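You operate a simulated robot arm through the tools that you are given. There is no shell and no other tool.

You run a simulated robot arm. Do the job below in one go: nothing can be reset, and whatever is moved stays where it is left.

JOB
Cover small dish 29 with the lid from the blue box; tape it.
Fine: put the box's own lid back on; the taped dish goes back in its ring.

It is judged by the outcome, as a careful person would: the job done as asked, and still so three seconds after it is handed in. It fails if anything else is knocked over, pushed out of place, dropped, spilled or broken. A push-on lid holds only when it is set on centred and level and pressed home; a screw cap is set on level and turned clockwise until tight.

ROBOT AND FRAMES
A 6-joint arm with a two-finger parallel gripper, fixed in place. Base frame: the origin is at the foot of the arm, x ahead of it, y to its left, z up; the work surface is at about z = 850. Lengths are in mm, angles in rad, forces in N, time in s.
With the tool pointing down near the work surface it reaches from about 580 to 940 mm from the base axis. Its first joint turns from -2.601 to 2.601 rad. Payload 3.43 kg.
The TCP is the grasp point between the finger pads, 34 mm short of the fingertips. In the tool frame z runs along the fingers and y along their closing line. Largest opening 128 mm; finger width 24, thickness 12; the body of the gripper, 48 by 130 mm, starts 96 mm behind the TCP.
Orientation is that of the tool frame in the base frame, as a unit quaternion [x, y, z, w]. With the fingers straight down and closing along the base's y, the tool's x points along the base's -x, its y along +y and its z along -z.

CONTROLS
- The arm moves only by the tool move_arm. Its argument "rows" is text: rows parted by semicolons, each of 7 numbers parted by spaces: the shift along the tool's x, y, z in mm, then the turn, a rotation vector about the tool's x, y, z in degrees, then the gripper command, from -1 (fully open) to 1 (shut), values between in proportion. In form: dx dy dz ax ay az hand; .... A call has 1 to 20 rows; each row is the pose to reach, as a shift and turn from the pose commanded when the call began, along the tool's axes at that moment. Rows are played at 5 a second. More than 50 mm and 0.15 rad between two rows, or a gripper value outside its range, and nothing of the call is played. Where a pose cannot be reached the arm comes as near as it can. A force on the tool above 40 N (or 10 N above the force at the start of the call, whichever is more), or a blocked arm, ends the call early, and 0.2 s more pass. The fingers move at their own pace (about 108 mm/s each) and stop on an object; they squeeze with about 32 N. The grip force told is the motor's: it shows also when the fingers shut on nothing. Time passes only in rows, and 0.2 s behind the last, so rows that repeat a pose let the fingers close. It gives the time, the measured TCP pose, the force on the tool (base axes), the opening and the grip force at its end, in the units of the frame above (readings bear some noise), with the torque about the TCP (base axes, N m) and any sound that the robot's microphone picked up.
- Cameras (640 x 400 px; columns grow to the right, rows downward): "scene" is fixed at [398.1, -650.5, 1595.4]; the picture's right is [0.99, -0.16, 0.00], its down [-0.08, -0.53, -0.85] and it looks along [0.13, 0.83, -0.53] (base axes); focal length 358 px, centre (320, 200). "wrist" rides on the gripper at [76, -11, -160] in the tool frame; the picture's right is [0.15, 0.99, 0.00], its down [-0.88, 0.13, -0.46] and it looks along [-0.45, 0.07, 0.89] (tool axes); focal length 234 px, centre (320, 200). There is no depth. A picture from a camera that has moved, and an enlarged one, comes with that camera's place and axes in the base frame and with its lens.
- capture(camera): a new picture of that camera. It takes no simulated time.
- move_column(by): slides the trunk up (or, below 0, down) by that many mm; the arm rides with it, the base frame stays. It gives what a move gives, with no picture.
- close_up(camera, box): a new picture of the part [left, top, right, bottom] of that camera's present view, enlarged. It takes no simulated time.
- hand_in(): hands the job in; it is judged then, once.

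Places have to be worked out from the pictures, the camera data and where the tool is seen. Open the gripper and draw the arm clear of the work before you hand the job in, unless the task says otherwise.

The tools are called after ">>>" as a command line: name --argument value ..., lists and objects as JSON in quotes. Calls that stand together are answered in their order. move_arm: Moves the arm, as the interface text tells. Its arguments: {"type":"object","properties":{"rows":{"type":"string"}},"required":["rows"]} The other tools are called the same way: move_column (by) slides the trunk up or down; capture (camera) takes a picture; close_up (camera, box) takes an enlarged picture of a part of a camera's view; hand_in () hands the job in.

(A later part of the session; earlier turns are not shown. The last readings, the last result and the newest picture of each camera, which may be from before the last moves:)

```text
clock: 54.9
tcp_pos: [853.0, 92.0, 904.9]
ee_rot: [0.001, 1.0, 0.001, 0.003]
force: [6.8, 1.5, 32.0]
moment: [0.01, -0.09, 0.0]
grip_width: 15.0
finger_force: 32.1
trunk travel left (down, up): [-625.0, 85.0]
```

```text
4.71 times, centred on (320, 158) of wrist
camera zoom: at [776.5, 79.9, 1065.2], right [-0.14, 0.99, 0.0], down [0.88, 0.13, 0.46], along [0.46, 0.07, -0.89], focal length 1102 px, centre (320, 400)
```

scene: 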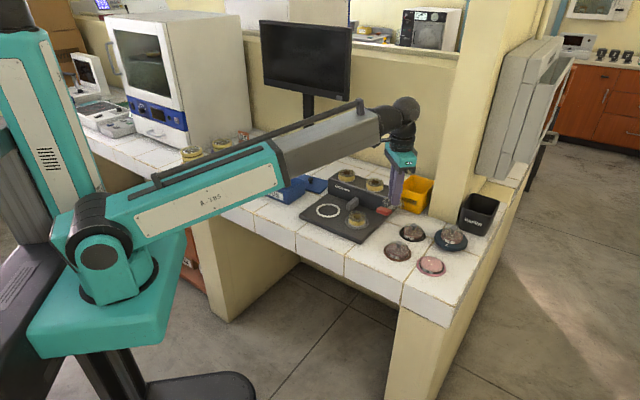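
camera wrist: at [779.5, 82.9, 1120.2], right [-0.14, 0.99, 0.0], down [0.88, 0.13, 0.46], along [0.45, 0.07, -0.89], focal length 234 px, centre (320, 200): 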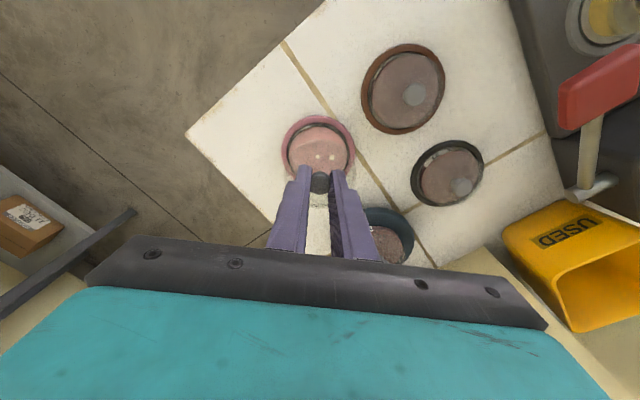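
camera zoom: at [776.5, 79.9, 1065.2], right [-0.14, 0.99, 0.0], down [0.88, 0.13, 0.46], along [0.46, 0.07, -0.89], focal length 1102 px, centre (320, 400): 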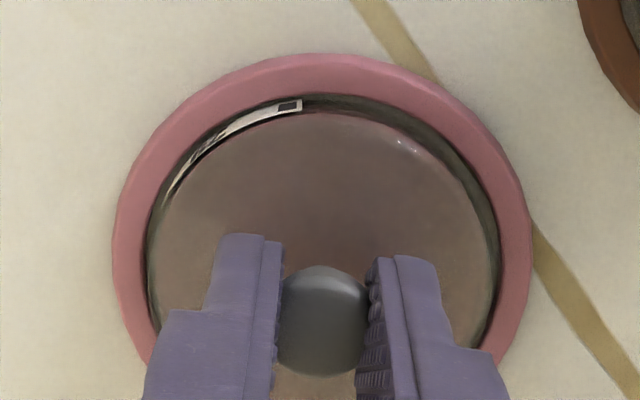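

32 N with hardly any travel; the lid is either home or resting on the rim. I press a bit further before comparing with the finished dishes.

>>> move_arm --rows "0 0 0.7 0 0 0 1; 0 0 0.7 0 0 0 1"

>>> close_up --camera "scene" --box '[380, 215, 460, 285]'

```text
clock: 55.5
tcp_pos: [851.1, 90.3, 904.5]
ee_rot: [0.0, 1.0, 0.001, 0.001]
force: [5.9, 1.3, 38.7]
moment: [-0.03, -0.16, -0.02]
grip_width: 15.3
finger_force: 32.6
trunk travel left (down, up): [-625.0, 85.0]
```

```text
5.71 times, centred on (420, 250) of scene
camera zoom: at [398.1, -650.5, 1595.4], right [0.99, -0.16, 0.0], down [-0.08, -0.53, -0.85], along [0.13, 0.83, -0.53], focal length 2048 px, centre (-251, -86)
```

zoom: 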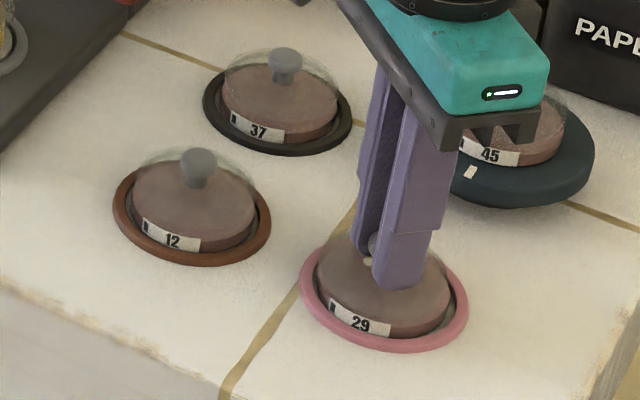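

38.7 N, level. I relieve the pressure, release the knob and rise to compare the lid's seat with dishes 12 and 37.

>>> move_arm --rows "0 0 -1.5 0 0 0 1; 0 0 -3.2 0 0 0 1; 0 0 -3.2 0 0 0 0.8; 0 0 -3.4 0 0 0 0.6; 0 0 -3.6 0 0 0 0.4; 0 0 -4 0 0 0 0.3; 0 0 -10 0 0 0 0.3; 0 0 -30 0 0 0 0.3; 0 0 -60 0 0 0 0.3; 0 0 -60 0 0 0 0.3"

>>> close_up --camera "scene" --box '[380, 215, 460, 285]'

>>> close_up --camera "wrist" --box '[260, 80, 380, 200]'

```text
clock: 57.7
tcp_pos: [854.8, 89.6, 961.6]
ee_rot: [0.001, 1.0, 0.001, -0.002]
force: [-0.1, -0.9, 0.4]
moment: [0.01, -0.01, 0.0]
grip_width: 44.8
finger_force: 0.0
trunk travel left (down, up): [-625.0, 85.0]
heard: snap
```

```text
5.71 times, centred on (420, 250) of scene
camera zoom: at [398.1, -650.5, 1595.4], right [0.99, -0.16, 0.0], down [-0.08, -0.53, -0.85], along [0.13, 0.83, -0.53], focal length 2048 px, centre (-251, -86)
```

zoom: 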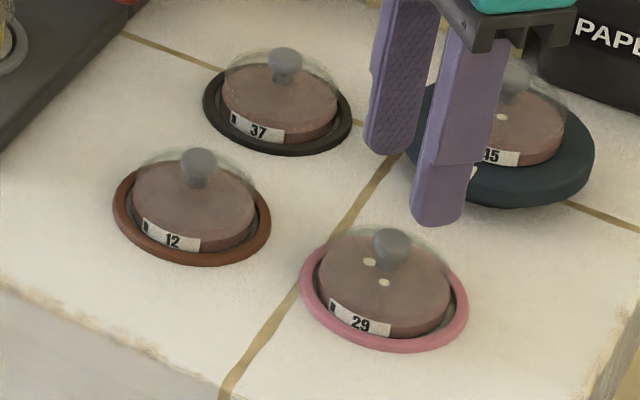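

```text
3.33 times, centred on (320, 140) of wrist
camera zoom: at [779.3, 77.9, 1122.2], right [-0.14, 0.99, 0.0], down [0.88, 0.13, 0.45], along [0.45, 0.07, -0.89], focal length 781 px, centre (320, 400)
```

zoom: 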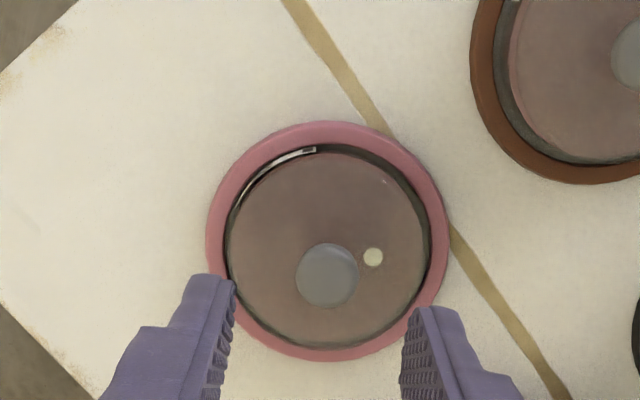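

The lid sits on the dish; a snap was heard. I compare the seat closely with dishes 12 and 37.

>>> close_up --camera "scene" --box '[414, 240, 446, 280]'

>>> close_up --camera "scene" --box '[390, 228, 422, 268]'

>>> close_up --camera "wrist" --box '[280, 100, 345, 195]'

```text
10.00 times, centred on (430, 260) of scene
camera zoom: at [398.1, -650.5, 1595.4], right [0.99, -0.16, 0.0], down [-0.08, -0.53, -0.85], along [0.13, 0.83, -0.53], focal length 3585 px, centre (-780, -400)
```

zoom: 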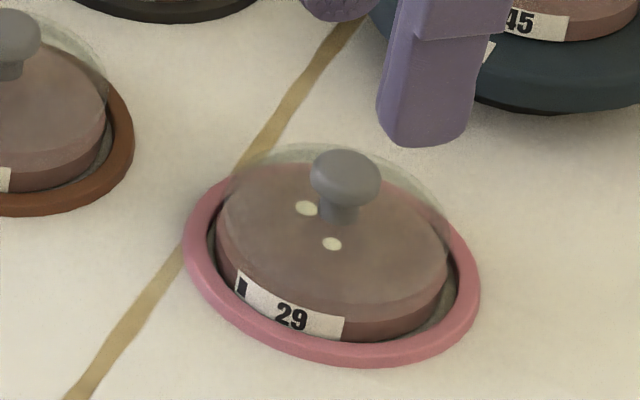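

```text
10.00 times, centred on (406, 248) of scene
camera zoom: at [398.1, -650.5, 1595.4], right [0.99, -0.16, 0.0], down [-0.08, -0.53, -0.85], along [0.13, 0.83, -0.53], focal length 3585 px, centre (-540, -280)
```

zoom: 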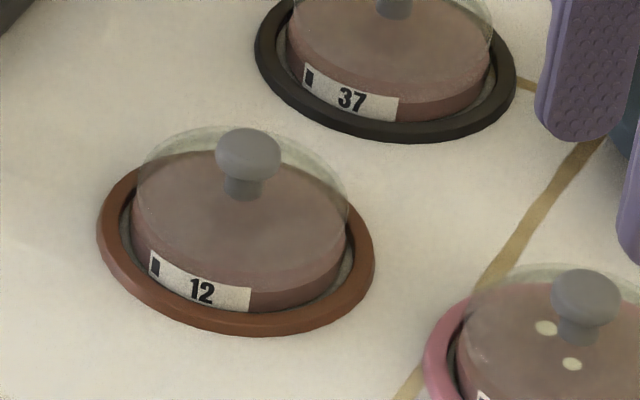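

```text
4.21 times, centred on (312, 148) of wrist
camera zoom: at [779.3, 77.9, 1122.2], right [-0.14, 0.99, 0.0], down [0.88, 0.13, 0.45], along [0.45, 0.07, -0.89], focal length 986 px, centre (352, 421)
```

zoom: 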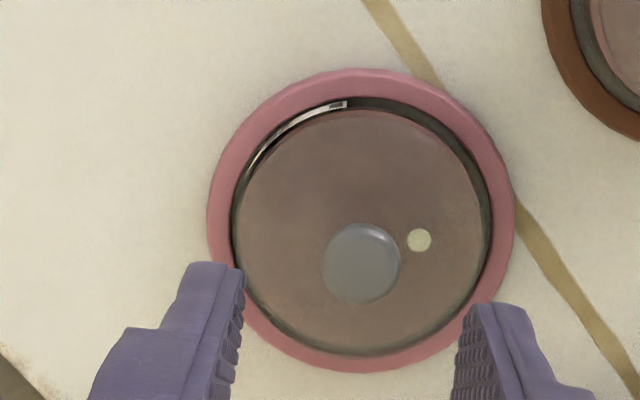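

Lid 29 sits evenly and at least as low as the lids on 12 and 37, centred in the ring. Next I open to ~95 mm, correct y by +2.5 mm and descend part way to grip the closed dish by its sides above the pink ring.

>>> move_arm --rows "0.2 2.5 0 0 0 0 0; 0.2 2.5 0 0 0 0 -0.48; 0.2 2.5 0 0 0 0 -0.48; 0.2 2.5 10 0 0 0 -0.48; 0.2 2.5 25 0 0 0 -0.48; 0.2 2.5 40 0 0 0 -0.48; 0.2 2.5 50 0 0 0 -0.48; 0.2 2.5 50 0 0 0 -0.48"

>>> capture --camera "wrist"

>>> close_up --camera "wrist" --box '[250, 105, 390, 225]'

>>> close_up --camera "scene" --box '[405, 230, 465, 285]'

```text
clock: 59.5
tcp_pos: [853.9, 93.9, 911.3]
ee_rot: [0.0, 1.0, 0.001, -0.001]
force: [0.0, -1.1, 0.0]
moment: [0.0, -0.01, 0.05]
grip_width: 94.5
finger_force: 0.0
trunk travel left (down, up): [-625.0, 85.0]
```

```text
taken
camera wrist: at [778.9, 83.7, 1072.0], right [-0.14, 0.99, 0.0], down [0.88, 0.13, 0.46], along [0.45, 0.07, -0.89], focal length 234 px, centre (320, 200)
```

wrist: 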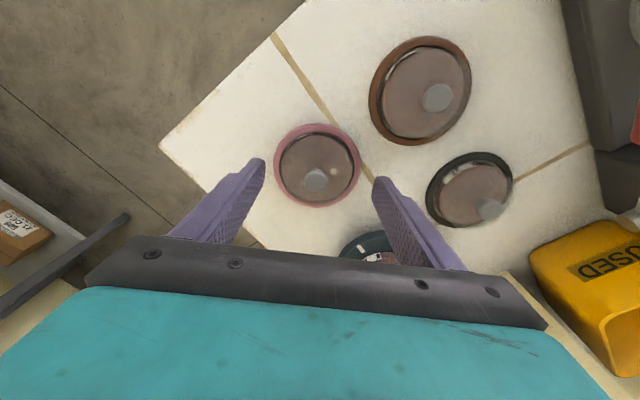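

```text
3.33 times, centred on (320, 165) of wrist
camera zoom: at [778.9, 83.7, 1072.0], right [-0.14, 0.99, 0.0], down [0.88, 0.13, 0.46], along [0.45, 0.07, -0.89], focal length 781 px, centre (320, 317)
```

zoom: 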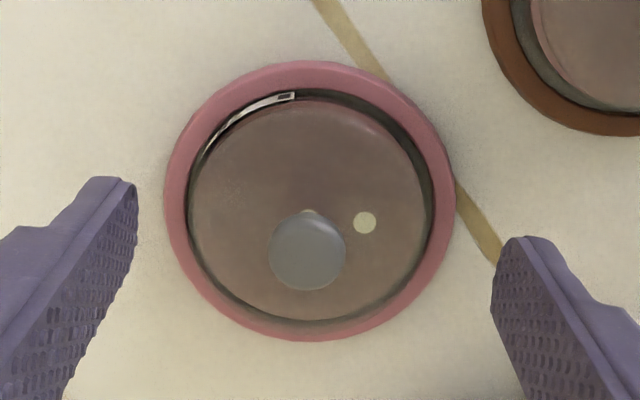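

```text
7.27 times, centred on (435, 258) of scene
camera zoom: at [398.1, -650.5, 1595.4], right [0.99, -0.16, 0.0], down [-0.08, -0.53, -0.85], along [0.13, 0.83, -0.53], focal length 2607 px, centre (-516, -218)
```

zoom: 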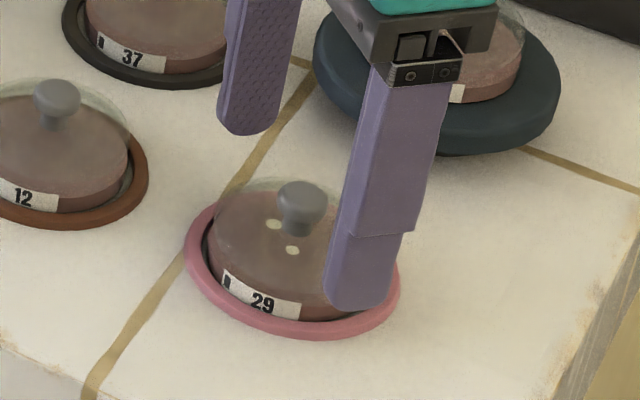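

The whole ring is visible: the dish sits at tool (+1.2, −2.0). I correct that and descend until the tips are just above the ring (TCP ≈ 892), then check before closing.

>>> move_arm --rows "1.2 -2 0 0 0 0 -0.48; 1.2 -2 6 0 0 0 -0.48; 1.2 -2 12 0 0 0 -0.48; 1.2 -2 17 0 0 0 -0.48; 1.2 -2 19 0 0 0 -0.48; 1.2 -2 19 0 0 0 -0.48"

>>> close_up --camera "wrist" --box '[250, 105, 390, 225]'

>>> close_up --camera "scene" --box '[405, 230, 465, 285]'

```text
clock: 60.9
tcp_pos: [852.3, 90.5, 892.0]
ee_rot: [0.0, 1.0, 0.001, 0.0]
force: [-0.8, 0.1, 0.4]
moment: [0.01, 0.01, -0.01]
grip_width: 94.5
finger_force: 0.0
trunk travel left (down, up): [-625.0, 85.0]
```

```text
3.33 times, centred on (320, 165) of wrist
camera zoom: at [777.4, 80.7, 1052.4], right [-0.14, 0.99, 0.0], down [0.88, 0.13, 0.46], along [0.45, 0.07, -0.89], focal length 781 px, centre (320, 317)
```

zoom: 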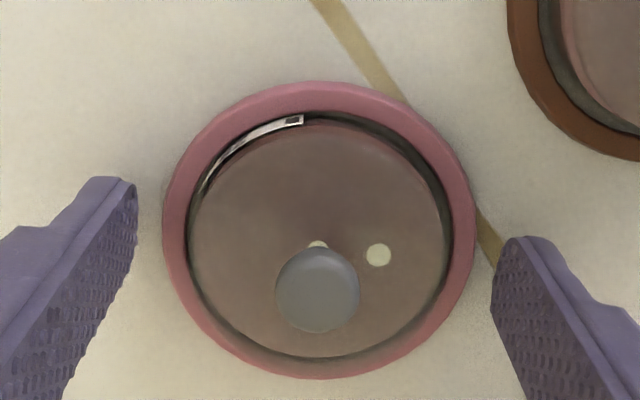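

```text
7.27 times, centred on (435, 258) of scene
camera zoom: at [398.1, -650.5, 1595.4], right [0.99, -0.16, 0.0], down [-0.08, -0.53, -0.85], along [0.13, 0.83, -0.53], focal length 2607 px, centre (-516, -218)
```

zoom: 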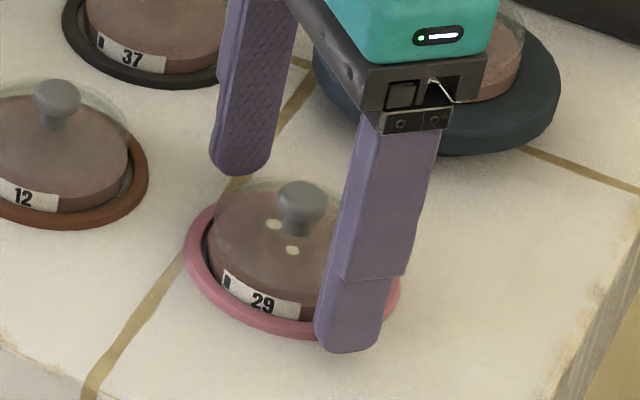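

Dish centred within half a millimetre and the tips are clear of the ring. I close gently on the dish's sides.

>>> move_arm --rows "0 0 0 0 0 0 -0.3; 0 0 0 0 0 0 -0.2; 0 0 0 0 0 0 -0.12; 0 0 0 0 0 0 -0.07; 0 0 0 0 0 0 -0.03; 0 0 0 0 0 0 0.02; 0 0 0 0 0 0 0.1; 0 0 0 0 0 0 0.2; 0 0 0 0 0 0 0.3; 0 0 0 0 0 0 0.3"

>>> close_up --camera "wrist" --box '[250, 105, 390, 225]'

>>> close_up --camera "scene" --box '[405, 230, 465, 285]'

```text
clock: 63.1
tcp_pos: [852.4, 92.2, 891.7]
ee_rot: [0.001, 1.0, 0.001, 0.001]
force: [-0.1, -0.8, 0.8]
moment: [0.04, 0.01, 0.01]
grip_width: 66.4
finger_force: 32.1
trunk travel left (down, up): [-625.0, 85.0]
```

```text
3.33 times, centred on (320, 165) of wrist
camera zoom: at [777.4, 80.7, 1052.5], right [-0.14, 0.99, 0.0], down [0.88, 0.13, 0.46], along [0.45, 0.07, -0.89], focal length 781 px, centre (320, 317)
```

zoom: 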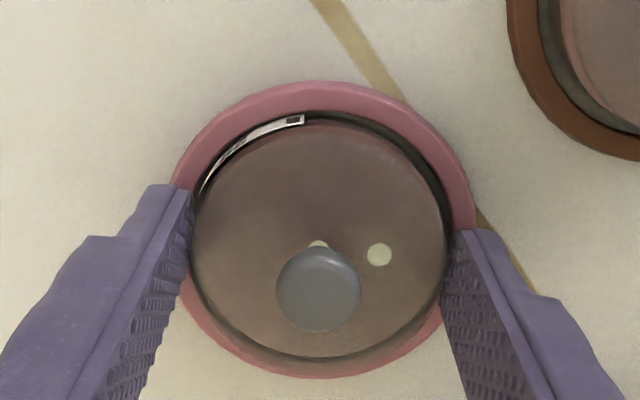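

```text
7.27 times, centred on (435, 258) of scene
camera zoom: at [398.1, -650.5, 1595.4], right [0.99, -0.16, 0.0], down [-0.08, -0.53, -0.85], along [0.13, 0.83, -0.53], focal length 2607 px, centre (-516, -218)
```

zoom: 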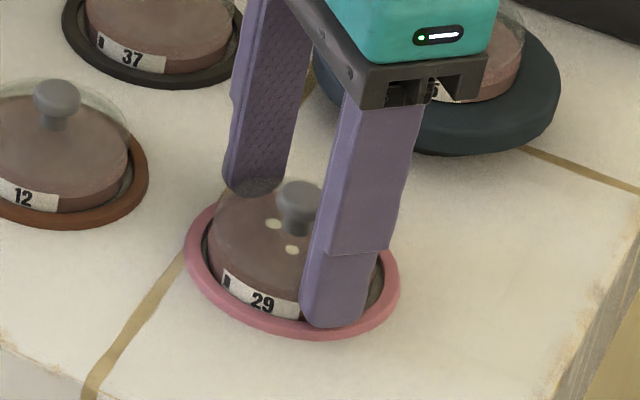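

Held at 66.4 mm, the dish has not shifted. I lift slowly straight up and check.

>>> move_arm --rows "0 0 -1.5 0 0 0 0.3; 0 0 -3 0 0 0 0.3; 0 0 -5 0 0 0 0.3; 0 0 -8 0 0 0 0.3; 0 0 -12 0 0 0 0.3; 0 0 -16 0 0 0 0.3; 0 0 -20 0 0 0 0.3; 0 0 -20 0 0 0 0.3"

>>> close_up --camera "wrist" --box '[250, 105, 390, 225]'

>>> close_up --camera "scene" --box '[405, 230, 465, 285]'

```text
clock: 64.9
tcp_pos: [852.5, 90.5, 912.6]
ee_rot: [0.001, 1.0, 0.001, 0.0]
force: [-0.2, -0.6, -1.5]
moment: [0.01, 0.02, 0.0]
grip_width: 66.3
finger_force: 32.1
trunk travel left (down, up): [-625.0, 85.0]
```

```text
3.33 times, centred on (320, 165) of wrist
camera zoom: at [777.4, 80.1, 1072.7], right [-0.14, 0.99, 0.0], down [0.88, 0.13, 0.46], along [0.45, 0.07, -0.89], focal length 781 px, centre (320, 317)
```

zoom: 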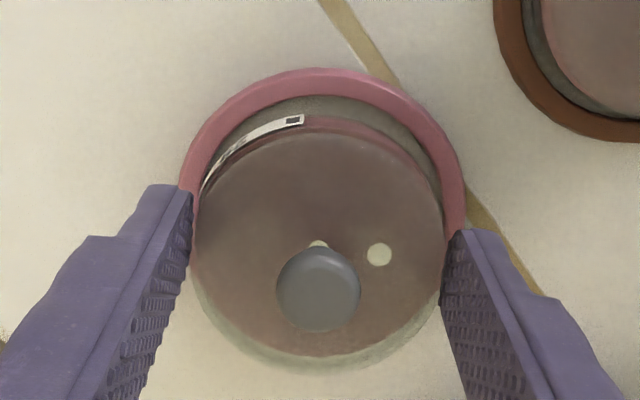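

```text
7.27 times, centred on (435, 258) of scene
camera zoom: at [398.1, -650.5, 1595.4], right [0.99, -0.16, 0.0], down [-0.08, -0.53, -0.85], along [0.13, 0.83, -0.53], focal length 2607 px, centre (-516, -218)
```

zoom: 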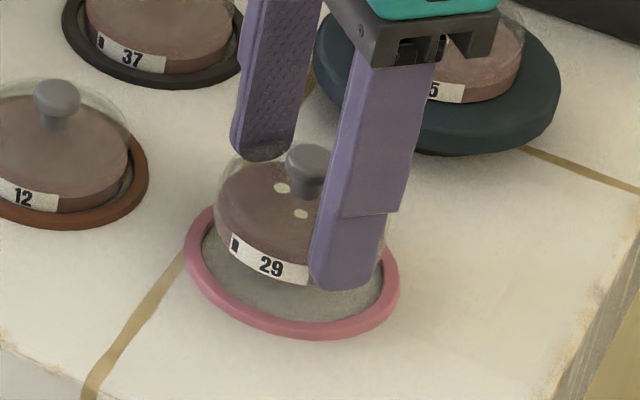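

The closed dish comes up cleanly and the pink ring stays put. I raise it to z ≈ 1010 and carry it over to the machine's white ring, slowly.

>>> move_arm --rows "0 0 -15 0 0 0 0.3; 0 0 -38 0 0 0 0.3; 0 0 -62 0 0 0 0.3; 0 0 -84 0 0 0 0.3; 6 7 -97 0 0 0 0.3; 20 25 -97 0 0 0 0.3; 37 46 -97 0 0 0 0.3; 54 67 -97 0 0 0 0.3; 71 88 -97 0 0 0 0.3; 88 109 -97 0 0 0 0.3; 105 130 -97 0 0 0 0.3; 122 151 -97 0 0 0 0.3; 139 172 -97 0 0 0 0.3; 156 193 -97 0 0 0 0.3; 173 214 -97 0 0 0 0.3; 190 235 -97 0 0 0 0.3; 207 256 -97 0 0 0 0.3; 224 277 -97 0 0 0 0.3; 241 298 -97 0 0 0 0.3; 252 312 -97 0 0 0 0.3"

>>> capture --camera "wrist"

>>> capture --camera "scene"

```text
clock: 69.1
tcp_pos: [600.9, 402.3, 1010.1]
ee_rot: [0.001, 1.0, 0.001, 0.0]
force: [1.1, -0.1, -0.7]
moment: [-0.02, -0.01, -0.04]
grip_width: 66.5
finger_force: 31.8
trunk travel left (down, up): [-625.0, 85.0]
```

```text
taken
camera wrist: at [525.8, 392.5, 1170.3], right [-0.14, 0.99, 0.0], down [0.88, 0.13, 0.46], along [0.45, 0.07, -0.89], focal length 234 px, centre (320, 200)
```

wrist: 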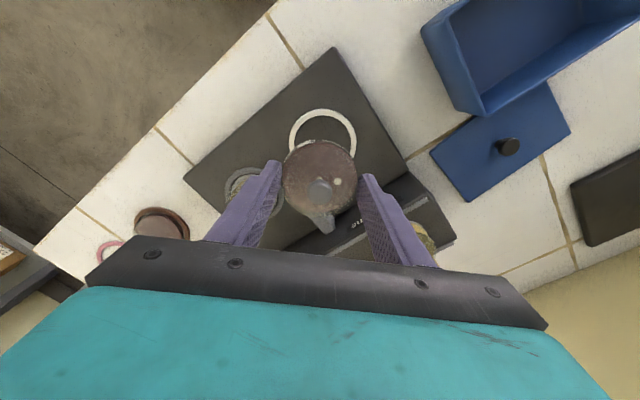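

```text
taken
```

scene: 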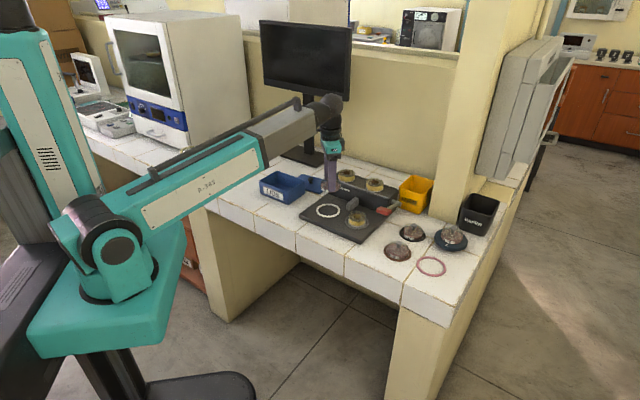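

The dish is now near the white ring. I zoom to measure the ring's centre relative to the held dish.

>>> close_up --camera "wrist" --box '[260, 90, 385, 200]'

>>> close_up --camera "scene" --box '[300, 160, 380, 230]'

```text
3.64 times, centred on (322, 145) of wrist
camera zoom: at [525.8, 392.5, 1170.3], right [-0.14, 0.99, 0.0], down [0.88, 0.13, 0.46], along [0.45, 0.07, -0.89], focal length 852 px, centre (311, 400)
```

zoom: 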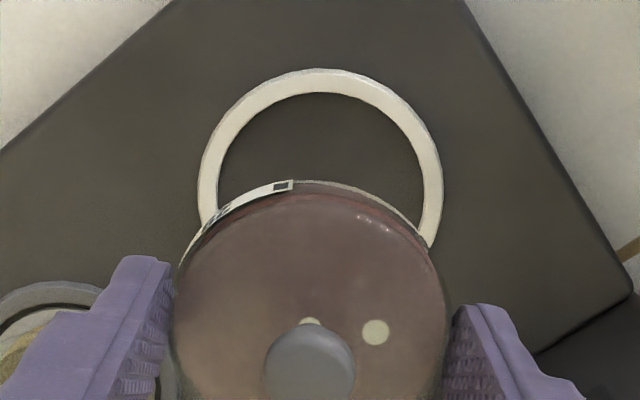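

```text
5.71 times, centred on (340, 195) of scene
camera zoom: at [398.1, -650.5, 1595.4], right [0.99, -0.16, 0.0], down [-0.08, -0.53, -0.85], along [0.13, 0.83, -0.53], focal length 2048 px, centre (206, 229)
```

zoom: 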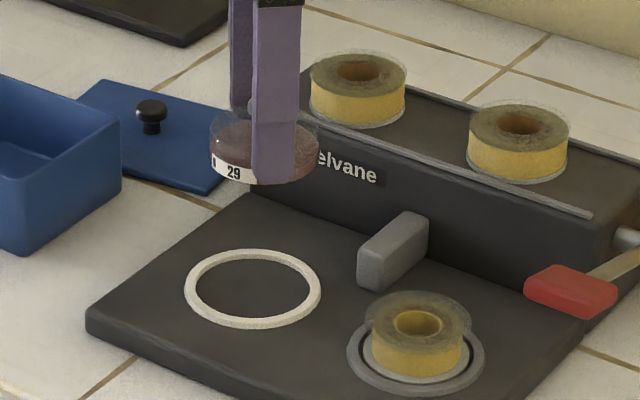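

Ring centre is at tool (+4.2, +3.3), the held dish at about (−1.2, +0.4). I shift by the difference and come down to about 25 mm above the seat to re-measure.

>>> move_arm --rows "2.5 1.5 5 0 0 0 0.3; 5.4 2.9 15 0 0 0 0.3; 5.4 2.9 30 0 0 0 0.3; 5.4 2.9 45 0 0 0 0.3; 5.4 2.9 60 0 0 0 0.3; 5.4 2.9 70 0 0 0 0.3; 5.4 2.9 70 0 0 0 0.3"

>>> close_up --camera "wrist" --box '[260, 95, 385, 205]'

>>> close_up --camera "scene" --box '[300, 165, 370, 225]'

```text
clock: 70.7
tcp_pos: [597.0, 405.9, 939.4]
ee_rot: [0.001, 1.0, 0.001, 0.001]
force: [-0.3, -0.4, -1.8]
moment: [-0.02, -0.04, 0.0]
grip_width: 66.2
finger_force: 31.8
trunk travel left (down, up): [-625.0, 85.0]
```

```text
3.64 times, centred on (322, 150) of wrist
camera zoom: at [521.4, 395.2, 1100.0], right [-0.14, 0.99, 0.0], down [0.88, 0.13, 0.46], along [0.45, 0.07, -0.89], focal length 852 px, centre (311, 382)
```

zoom: 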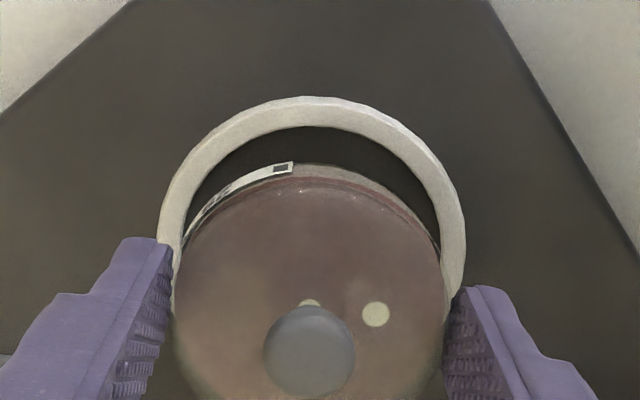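

```text
6.67 times, centred on (335, 195) of scene
camera zoom: at [398.1, -650.5, 1595.4], right [0.99, -0.16, 0.0], down [-0.08, -0.53, -0.85], along [0.13, 0.83, -0.53], focal length 2390 px, centre (220, 233)
```

zoom: 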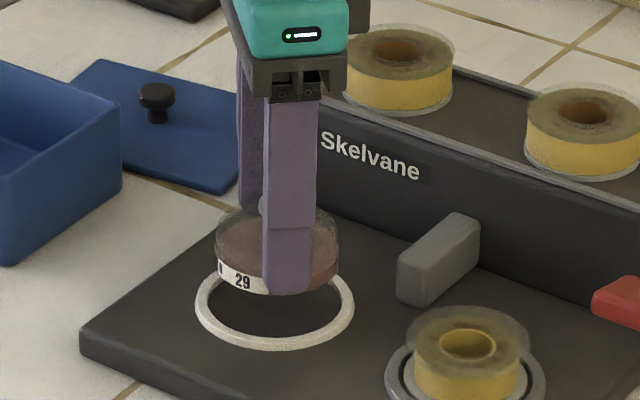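

Remaining offset ring minus dish is about (+1.4, +0.5) in tool axes. I correct it and come down to roughly 8 mm above the seat for a last check.

>>> move_arm --rows "1.4 0.5 0 0 0 0 0.3; 1.4 0.5 6 0 0 0 0.3; 1.4 0.5 12 0 0 0 0.3; 1.4 0.5 17 0 0 0 0.3; 1.4 0.5 17 0 0 0 0.3"

>>> close_up --camera "wrist" --box '[260, 95, 385, 205]'

>>> close_up --camera "scene" --box '[310, 175, 360, 220]'

```text
clock: 71.9
tcp_pos: [593.9, 407.2, 922.5]
ee_rot: [0.0, 1.0, 0.0, 0.0]
force: [-0.3, -0.5, -2.3]
moment: [-0.01, -0.02, 0.02]
grip_width: 66.2
finger_force: 31.9
trunk travel left (down, up): [-625.0, 85.0]
```

```text
3.64 times, centred on (322, 150) of wrist
camera zoom: at [519.2, 396.4, 1083.0], right [-0.14, 0.99, 0.0], down [0.88, 0.13, 0.46], along [0.45, 0.07, -0.89], focal length 852 px, centre (311, 382)
```

zoom: 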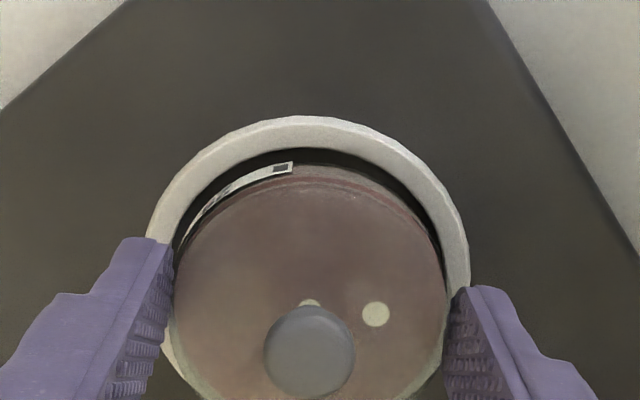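

```text
8.89 times, centred on (335, 198) of scene
camera zoom: at [398.1, -650.5, 1595.4], right [0.99, -0.16, 0.0], down [-0.08, -0.53, -0.85], along [0.13, 0.83, -0.53], focal length 3186 px, centre (187, 222)
```

zoom: 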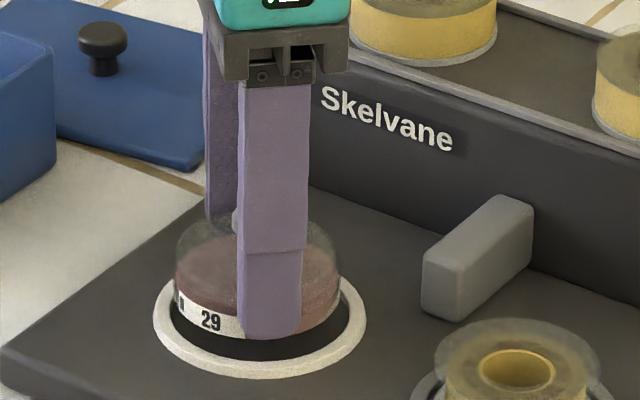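

The dish is now within about 0.5 mm of the white ring's centre. I lower in small steps until it rests.

>>> move_arm --rows "-0.4 0 2 0 0 0 0.3; -0.4 0 4 0 0 0 0.3; -0.4 0 6 0 0 0 0.3; -0.4 0 7.5 0 0 0 0.3; -0.4 0 7.5 0 0 0 0.3"

>>> close_up --camera "wrist" --box '[260, 95, 385, 205]'

>>> close_up --camera "scene" --box '[310, 175, 360, 220]'

```text
clock: 73.1
tcp_pos: [593.9, 404.8, 914.2]
ee_rot: [0.001, 1.0, 0.002, -0.001]
force: [1.3, -0.5, -3.4]
moment: [0.01, 0.0, 0.01]
grip_width: 66.3
finger_force: 32.3
trunk travel left (down, up): [-625.0, 85.0]
```

```text
3.64 times, centred on (322, 150) of wrist
camera zoom: at [519.1, 396.2, 1075.4], right [-0.14, 0.99, 0.0], down [0.88, 0.13, 0.46], along [0.45, 0.07, -0.89], focal length 852 px, centre (311, 382)
```

zoom: 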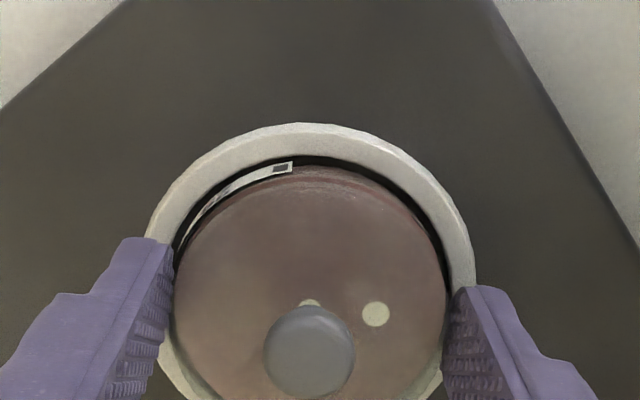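

```text
8.89 times, centred on (335, 198) of scene
camera zoom: at [398.1, -650.5, 1595.4], right [0.99, -0.16, 0.0], down [-0.08, -0.53, -0.85], along [0.13, 0.83, -0.53], focal length 3186 px, centre (187, 222)
```

zoom: 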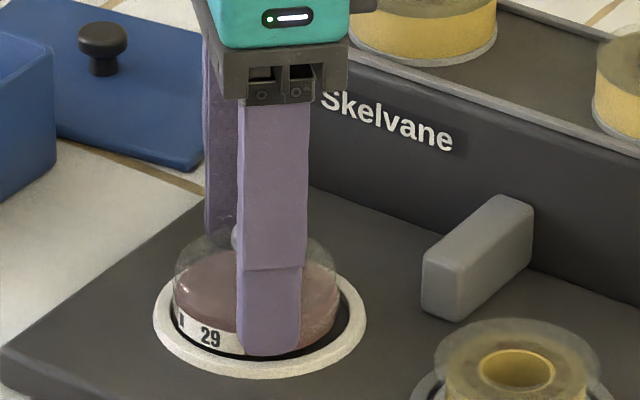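

Nearly down and well centred. I continue 1 mm at a time to feel the seat.

>>> move_arm --rows "0 0 1 0 0 0 0.3; 0 0 2 0 0 0 0.3; 0 0 3 0 0 0 0.3; 0 0 3 0 0 0 0.3"

```text
clock: 74.1
tcp_pos: [593.7, 407.5, 912.6]
ee_rot: [0.001, 1.0, 0.001, 0.001]
force: [0.6, -0.6, -1.2]
moment: [-0.03, -0.02, 0.0]
grip_width: 66.3
finger_force: 31.3
trunk travel left (down, up): [-625.0, 85.0]
```

>>> move_arm --rows "0 0 1 0 0 0 0.3; 0 0 2 0 0 0 0.3; 0 0 2 0 0 0 0.3"

>>> close_up --camera "wrist" --box '[260, 95, 385, 205]'

>>> close_up --camera "scene" --box '[310, 175, 360, 220]'

```text
clock: 74.9
tcp_pos: [594.9, 407.0, 912.8]
ee_rot: [0.001, 1.0, 0.001, 0.001]
force: [0.2, 3.0, 12.9]
moment: [-0.13, -0.03, -0.03]
grip_width: 66.4
finger_force: 31.5
trunk travel left (down, up): [-625.0, 85.0]
```

```text
3.64 times, centred on (322, 150) of wrist
camera zoom: at [518.9, 396.4, 1072.4], right [-0.15, 0.99, 0.0], down [0.88, 0.13, 0.46], along [0.45, 0.07, -0.89], focal length 852 px, centre (311, 382)
```

zoom: 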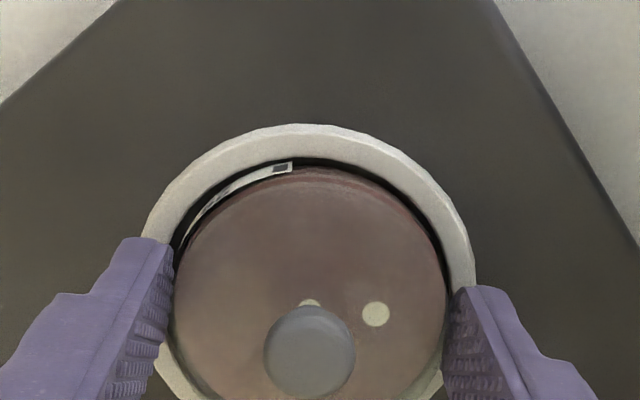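

```text
8.89 times, centred on (335, 198) of scene
camera zoom: at [398.1, -650.5, 1595.4], right [0.99, -0.16, 0.0], down [-0.08, -0.53, -0.85], along [0.13, 0.83, -0.53], focal length 3186 px, centre (187, 222)
```

zoom: 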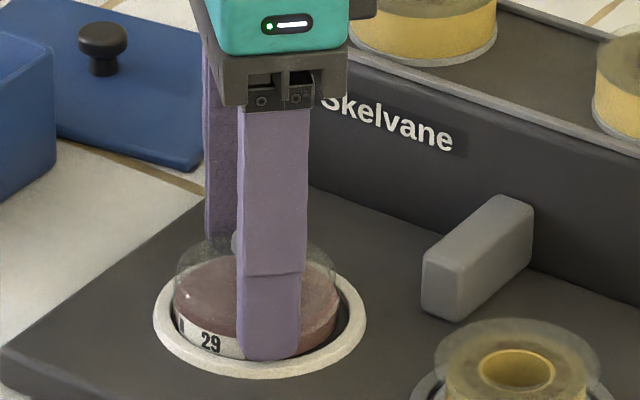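

12.9 N: the dish rests on the seat, at the expected height. I relieve the force, open the fingers moderately (to ~84 mm) and rise.

>>> move_arm --rows "0 0 -1.5 0 0 0 0.3; 0 0 -1.5 0 0 0 0.05; 0 0 -1.5 0 0 0 -0.1; 0 0 -1.5 0 0 0 -0.25; 0 0 -1.5 0 0 0 -0.3; 0 0 -10 0 0 0 -0.3; 0 0 -30 0 0 0 -0.3; 0 0 -60 0 0 0 -0.3; 0 0 -90 0 0 0 -0.3; 0 0 -90 0 0 0 -0.3"

>>> close_up --camera "scene" --box '[295, 160, 405, 245]'

>>> capture --camera "wrist"

>>> close_up --camera "scene" --box '[310, 180, 355, 220]'

```text
clock: 77.1
tcp_pos: [595.1, 405.7, 1001.4]
ee_rot: [0.001, 1.0, 0.001, 0.0]
force: [0.7, 1.2, 0.1]
moment: [-0.01, 0.01, 0.03]
grip_width: 82.9
finger_force: 0.1
trunk travel left (down, up): [-625.0, 85.0]
```

```text
4.71 times, centred on (350, 202) of scene
camera zoom: at [398.1, -650.5, 1595.4], right [0.99, -0.16, 0.0], down [-0.08, -0.53, -0.85], along [0.13, 0.83, -0.53], focal length 1687 px, centre (179, 188)
```

zoom: 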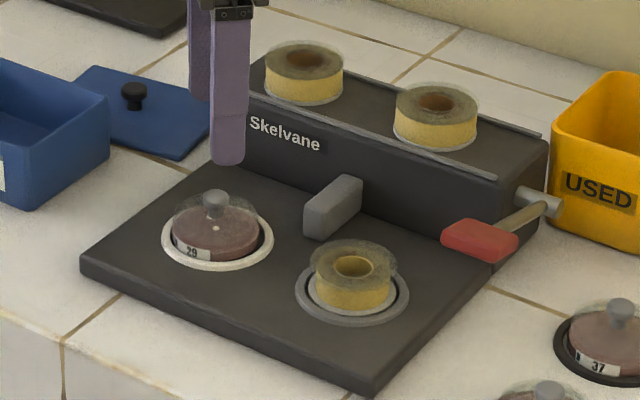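

```text
taken
camera wrist: at [520.2, 395.8, 1162.0], right [-0.14, 0.99, 0.0], down [0.88, 0.13, 0.46], along [0.45, 0.07, -0.89], focal length 234 px, centre (320, 200)
```

wrist: 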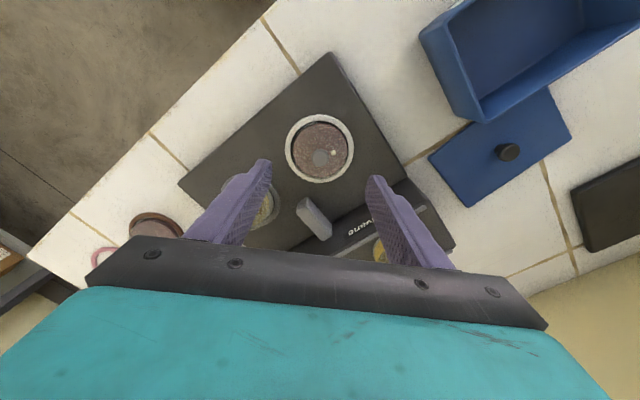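

```text
10.00 times, centred on (332, 200) of scene
camera zoom: at [398.1, -650.5, 1595.4], right [0.99, -0.16, 0.0], down [-0.08, -0.53, -0.85], along [0.13, 0.83, -0.53], focal length 3585 px, centre (195, 200)
```

zoom: 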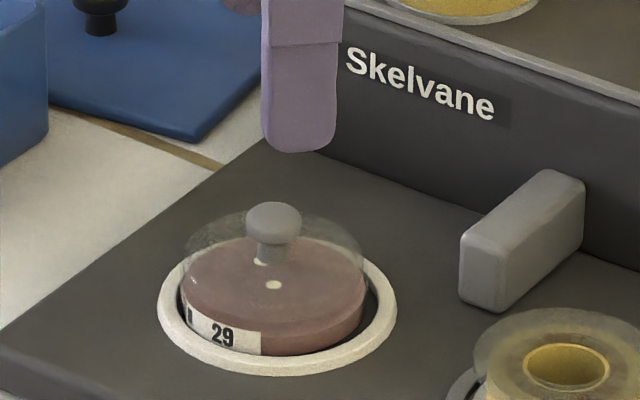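

The dish stands in the white ring. I zoom in to check that the lid is still fully seated and level after the transfer.

>>> close_up --camera "scene" --box '[319, 190, 345, 216]'

>>> close_up --camera "wrist" --box '[275, 100, 365, 195]'

>>> close_up --camera "scene" --box '[385, 230, 411, 266]'

```text
15.38 times, centred on (332, 203) of scene
camera zoom: at [398.1, -650.5, 1595.4], right [0.99, -0.16, 0.0], down [-0.08, -0.53, -0.85], along [0.13, 0.83, -0.53], focal length 5515 px, centre (135, 154)
```

zoom: 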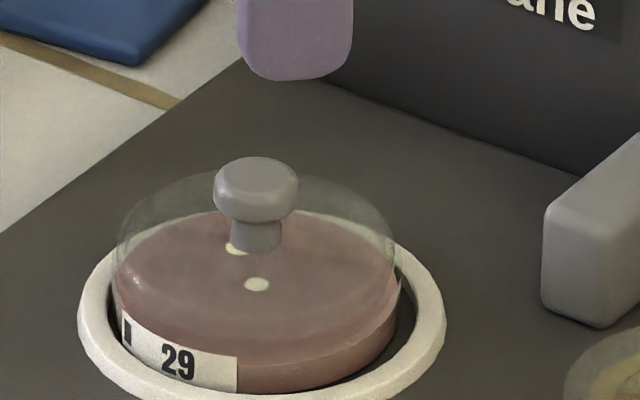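

```text
4.21 times, centred on (320, 148) of wrist
camera zoom: at [520.2, 395.8, 1162.0], right [-0.14, 0.99, 0.0], down [0.88, 0.13, 0.46], along [0.45, 0.07, -0.89], focal length 986 px, centre (320, 421)
```

zoom: 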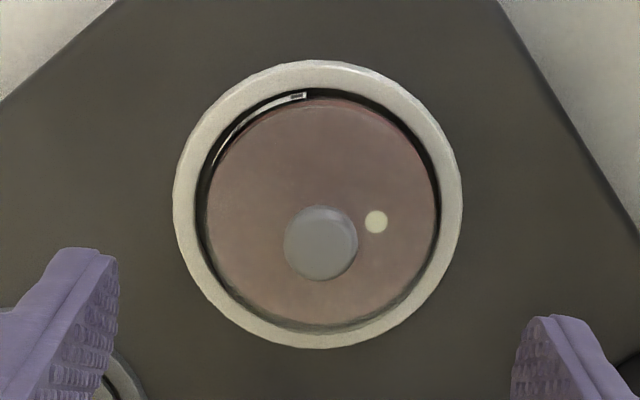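

```text
11.11 times, centred on (398, 248) of scene
camera zoom: at [398.1, -650.5, 1595.4], right [0.99, -0.16, 0.0], down [-0.08, -0.53, -0.85], along [0.13, 0.83, -0.53], focal length 3983 px, centre (-547, -333)
```

zoom: 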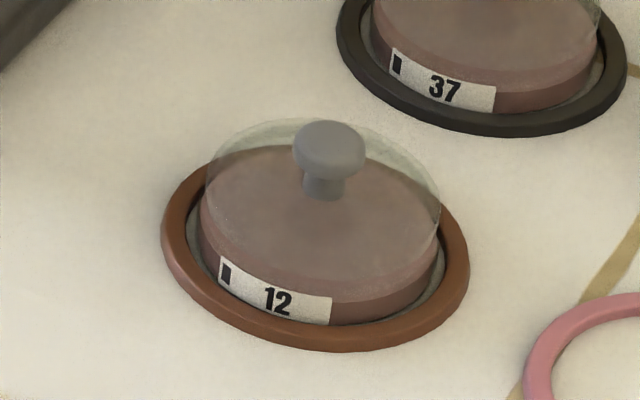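

The lid looks level, but to be certain it is pressed home I close the fingers and press once more, centred on the knob's top.

>>> move_arm --rows "0.8 0.3 0 0 0 0 0.3; 0.8 0.3 0 0 0 0 0.8; 0.8 0.3 0 0 0 0 1; 0.8 0.3 10 0 0 0 1; 0.8 0.3 25 0 0 0 1; 0.8 0.3 40 0 0 0 1; 0.8 0.3 48 0 0 0 1; 0.8 0.3 48 0 0 0 1"

>>> close_up --camera "wrist" --box '[275, 120, 365, 215]'

>>> close_up --camera "scene" --box '[312, 175, 352, 215]'

```text
clock: 78.9
tcp_pos: [592.4, 408.3, 951.9]
ee_rot: [0.002, 1.0, 0.001, 0.001]
force: [0.0, 0.8, 0.5]
moment: [0.01, -0.01, 0.03]
grip_width: 0.1
finger_force: 31.8
trunk travel left (down, up): [-625.0, 85.0]
```

```text
4.21 times, centred on (320, 168) of wrist
camera zoom: at [518.3, 396.9, 1112.7], right [-0.14, 0.99, 0.0], down [0.88, 0.13, 0.46], along [0.45, 0.07, -0.89], focal length 986 px, centre (320, 337)
```

zoom: 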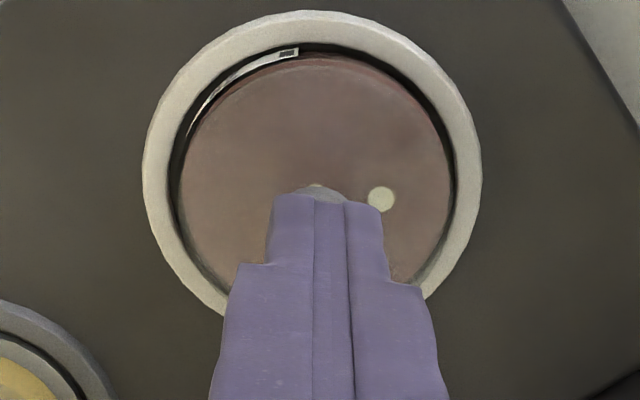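

```text
10.00 times, centred on (332, 195) of scene
camera zoom: at [398.1, -650.5, 1595.4], right [0.99, -0.16, 0.0], down [-0.08, -0.53, -0.85], along [0.13, 0.83, -0.53], focal length 3585 px, centre (200, 250)
```

zoom: 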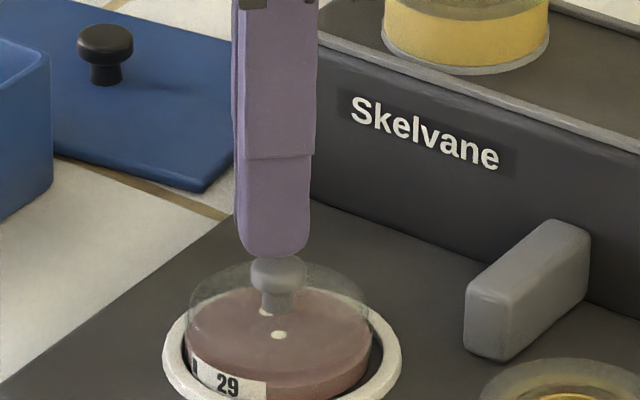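

The closed fingertips sit about 2 mm off toward +y. I correct that and press down gently on the knob in 1 mm steps.

>>> move_arm --rows "0 -2.2 0 0 0 0 1; 0 -2.2 3 0 0 0 1; 0 -2.2 5 0 0 0 1; 0 -2.2 7 0 0 0 1; 0 -2.2 8 0 0 0 1; 0 -2.2 9 0 0 0 1; 0 -2.2 9 0 0 0 1"

```text
clock: 80.5
tcp_pos: [593.4, 404.5, 943.4]
ee_rot: [0.001, 1.0, 0.002, 0.0]
force: [2.7, 1.6, 6.0]
moment: [0.03, -0.06, 0.02]
grip_width: 0.0
finger_force: 32.1
trunk travel left (down, up): [-625.0, 85.0]
```

Contact at z ≈ 943.5, exactly where a fully seated lid's knob should be. I press a little more to confirm it does not move.

>>> move_arm --rows "0 0 1 0 0 0 1; 0 0 2 0 0 0 1; 0 0 3 0 0 0 1; 0 0 3 0 0 0 1"

```text
clock: 81.7
tcp_pos: [594.4, 404.8, 943.1]
ee_rot: [0.0, 1.0, 0.003, 0.003]
force: [-2.0, -2.1, 16.0]
moment: [-0.09, 0.09, 0.02]
grip_width: 0.1
finger_force: 32.2
trunk travel left (down, up): [-625.0, 85.0]
stopped in row 4: the force on the tool passed its limit at 41 N (the readings are from after the stop); the commanded pose is now the measured one
```

The lid took 41 N without moving: it is home. I rise and look at the result and at the lever.

>>> move_arm --rows "0 0 -4 0 0 0 1; 0 0 -15 0 0 0 1; 0 0 -35 0 0 0 1; 0 0 -60 0 0 0 1; 0 0 -60 0 0 0 1"

>>> close_up --camera "scene" --box '[295, 160, 405, 245]'

>>> capture --camera "wrist"

```text
clock: 82.9
tcp_pos: [595.2, 407.1, 1001.6]
ee_rot: [0.001, 1.0, 0.001, 0.001]
force: [0.4, 0.4, 0.4]
moment: [0.01, -0.05, -0.02]
grip_width: 0.0
finger_force: 32.2
trunk travel left (down, up): [-625.0, 85.0]
```

```text
4.71 times, centred on (350, 202) of scene
camera zoom: at [398.1, -650.5, 1595.4], right [0.99, -0.16, 0.0], down [-0.08, -0.53, -0.85], along [0.13, 0.83, -0.53], focal length 1687 px, centre (179, 188)
```

zoom: 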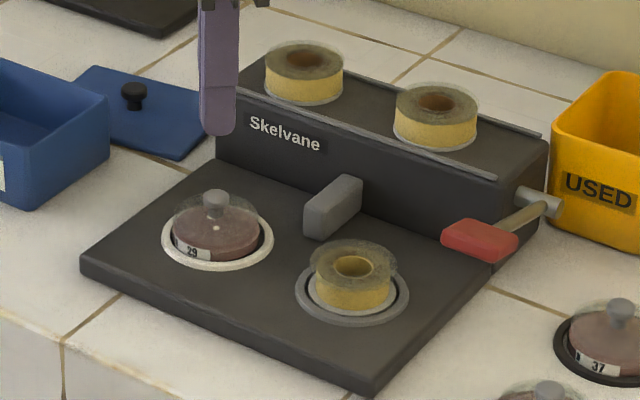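

```text
taken
camera wrist: at [520.5, 395.5, 1161.2], right [-0.14, 0.99, 0.0], down [0.88, 0.13, 0.46], along [0.45, 0.07, -0.89], focal length 234 px, centre (320, 200)
```

wrist: 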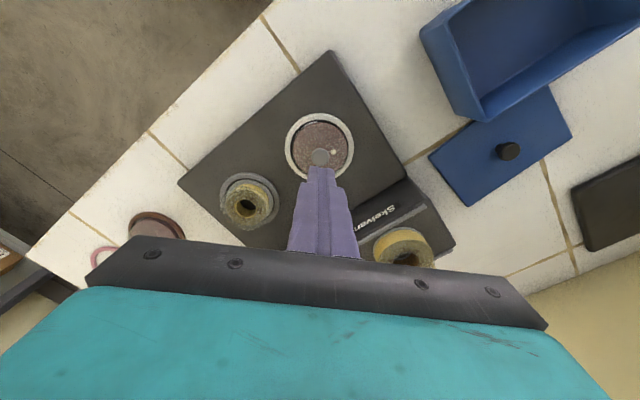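

The dish is in place and covered. Now the lever: its red handle triangulates to about (757, 275, 938), on an arm from a shaft near (833, 331, 921), so it should press down. I move the closed fingers above the handle.

>>> move_arm --rows "-25 -20 0 0 0 0 1; -52 -42 0 0 0 0 1; -80 -65 0 0 0 0 1; -108 -88 0 0 0 0 1; -136 -111 0 0 0 0 1; -155 -126 0 0 0 0 1; -162 -132 0 0 0 0 1; -162 -132 0 0 0 0 1"

>>> capture --camera "wrist"

>>> close_up --camera "scene" --box '[340, 160, 420, 230]'

```text
clock: 84.7
tcp_pos: [756.4, 273.2, 1001.6]
ee_rot: [0.001, 1.0, 0.003, 0.002]
force: [0.5, -0.1, 0.1]
moment: [0.0, 0.02, -0.02]
grip_width: 0.0
finger_force: 32.1
trunk travel left (down, up): [-625.0, 85.0]
```

```text
taken
camera wrist: at [681.0, 262.1, 1161.2], right [-0.14, 0.99, 0.0], down [0.88, 0.13, 0.46], along [0.45, 0.07, -0.89], focal length 234 px, centre (320, 200)
```

wrist: 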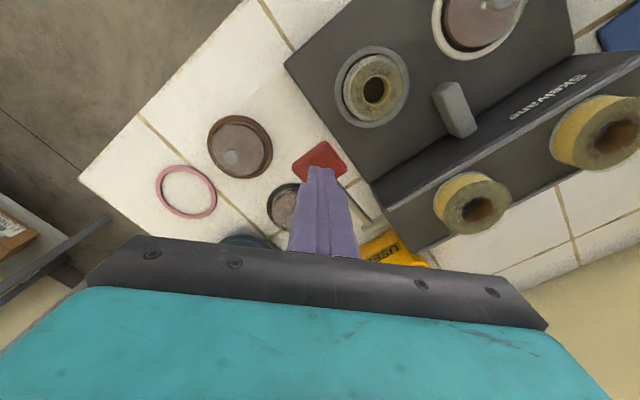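

```text
5.71 times, centred on (380, 195) of scene
camera zoom: at [398.1, -650.5, 1595.4], right [0.99, -0.16, 0.0], down [-0.08, -0.53, -0.85], along [0.13, 0.83, -0.53], focal length 2048 px, centre (-23, 229)
```

zoom: 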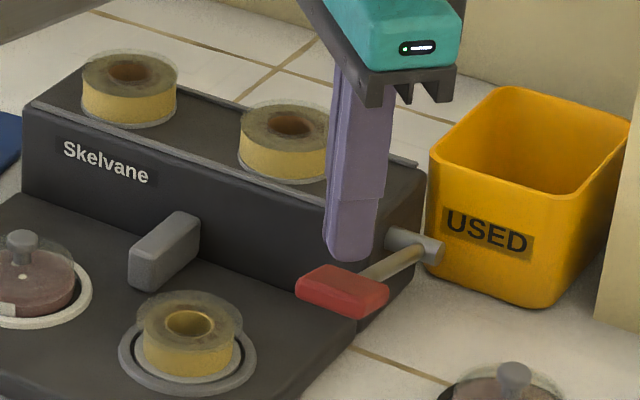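

I zoom to see where the fingertips would land on the handle.

>>> close_up --camera "wrist" --box '[275, 125, 375, 225]'

>>> close_up --camera "scene" --box '[370, 180, 405, 220]'

```text
4.00 times, centred on (325, 175) of wrist
camera zoom: at [681.0, 262.1, 1161.2], right [-0.14, 0.99, 0.0], down [0.88, 0.13, 0.46], along [0.45, 0.07, -0.89], focal length 937 px, centre (300, 300)
```

zoom: 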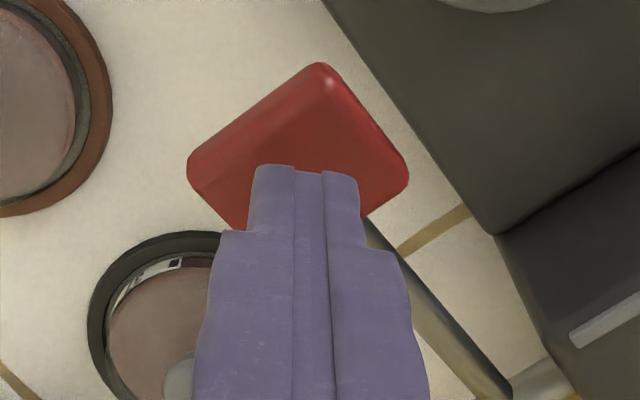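

```text
10.00 times, centred on (388, 200) of scene
camera zoom: at [398.1, -650.5, 1595.4], right [0.99, -0.16, 0.0], down [-0.08, -0.53, -0.85], along [0.13, 0.83, -0.53], focal length 3585 px, centre (-355, 200)
```

zoom: 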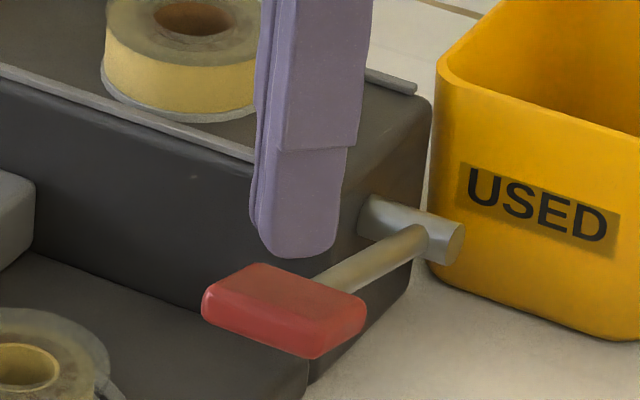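

The handle's centre lies right under the TCP. I descend and begin pressing it down in small steps, watching the force.

>>> move_arm --rows "0 0 6 0 0 0 1; 0 0 12 0 0 0 1; 0 0 18 0 0 0 1; 0 0 22 0 0 0 1; 0 0 26 0 0 0 1; 0 0 26 0 0 0 1"

>>> close_up --camera "scene" --box '[365, 175, 410, 225]'

```text
clock: 86.1
tcp_pos: [755.7, 273.1, 975.6]
ee_rot: [0.001, 1.0, 0.003, 0.002]
force: [-0.5, -1.5, 1.3]
moment: [-0.07, 0.07, -0.01]
grip_width: 0.0
finger_force: 31.7
trunk travel left (down, up): [-625.0, 85.0]
```

```text
8.00 times, centred on (388, 200) of scene
camera zoom: at [398.1, -650.5, 1595.4], right [0.99, -0.16, 0.0], down [-0.08, -0.53, -0.85], along [0.13, 0.83, -0.53], focal length 2868 px, centre (-220, 200)
```

zoom: 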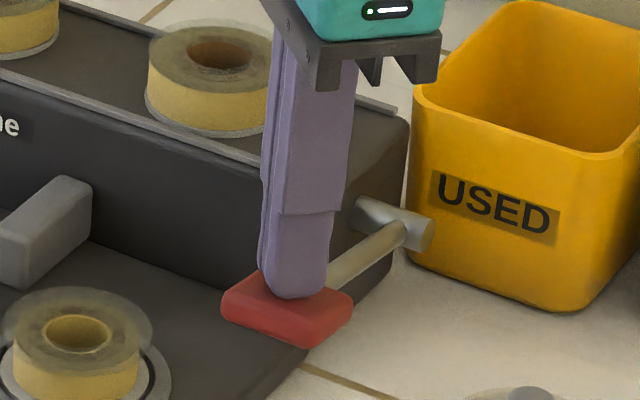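

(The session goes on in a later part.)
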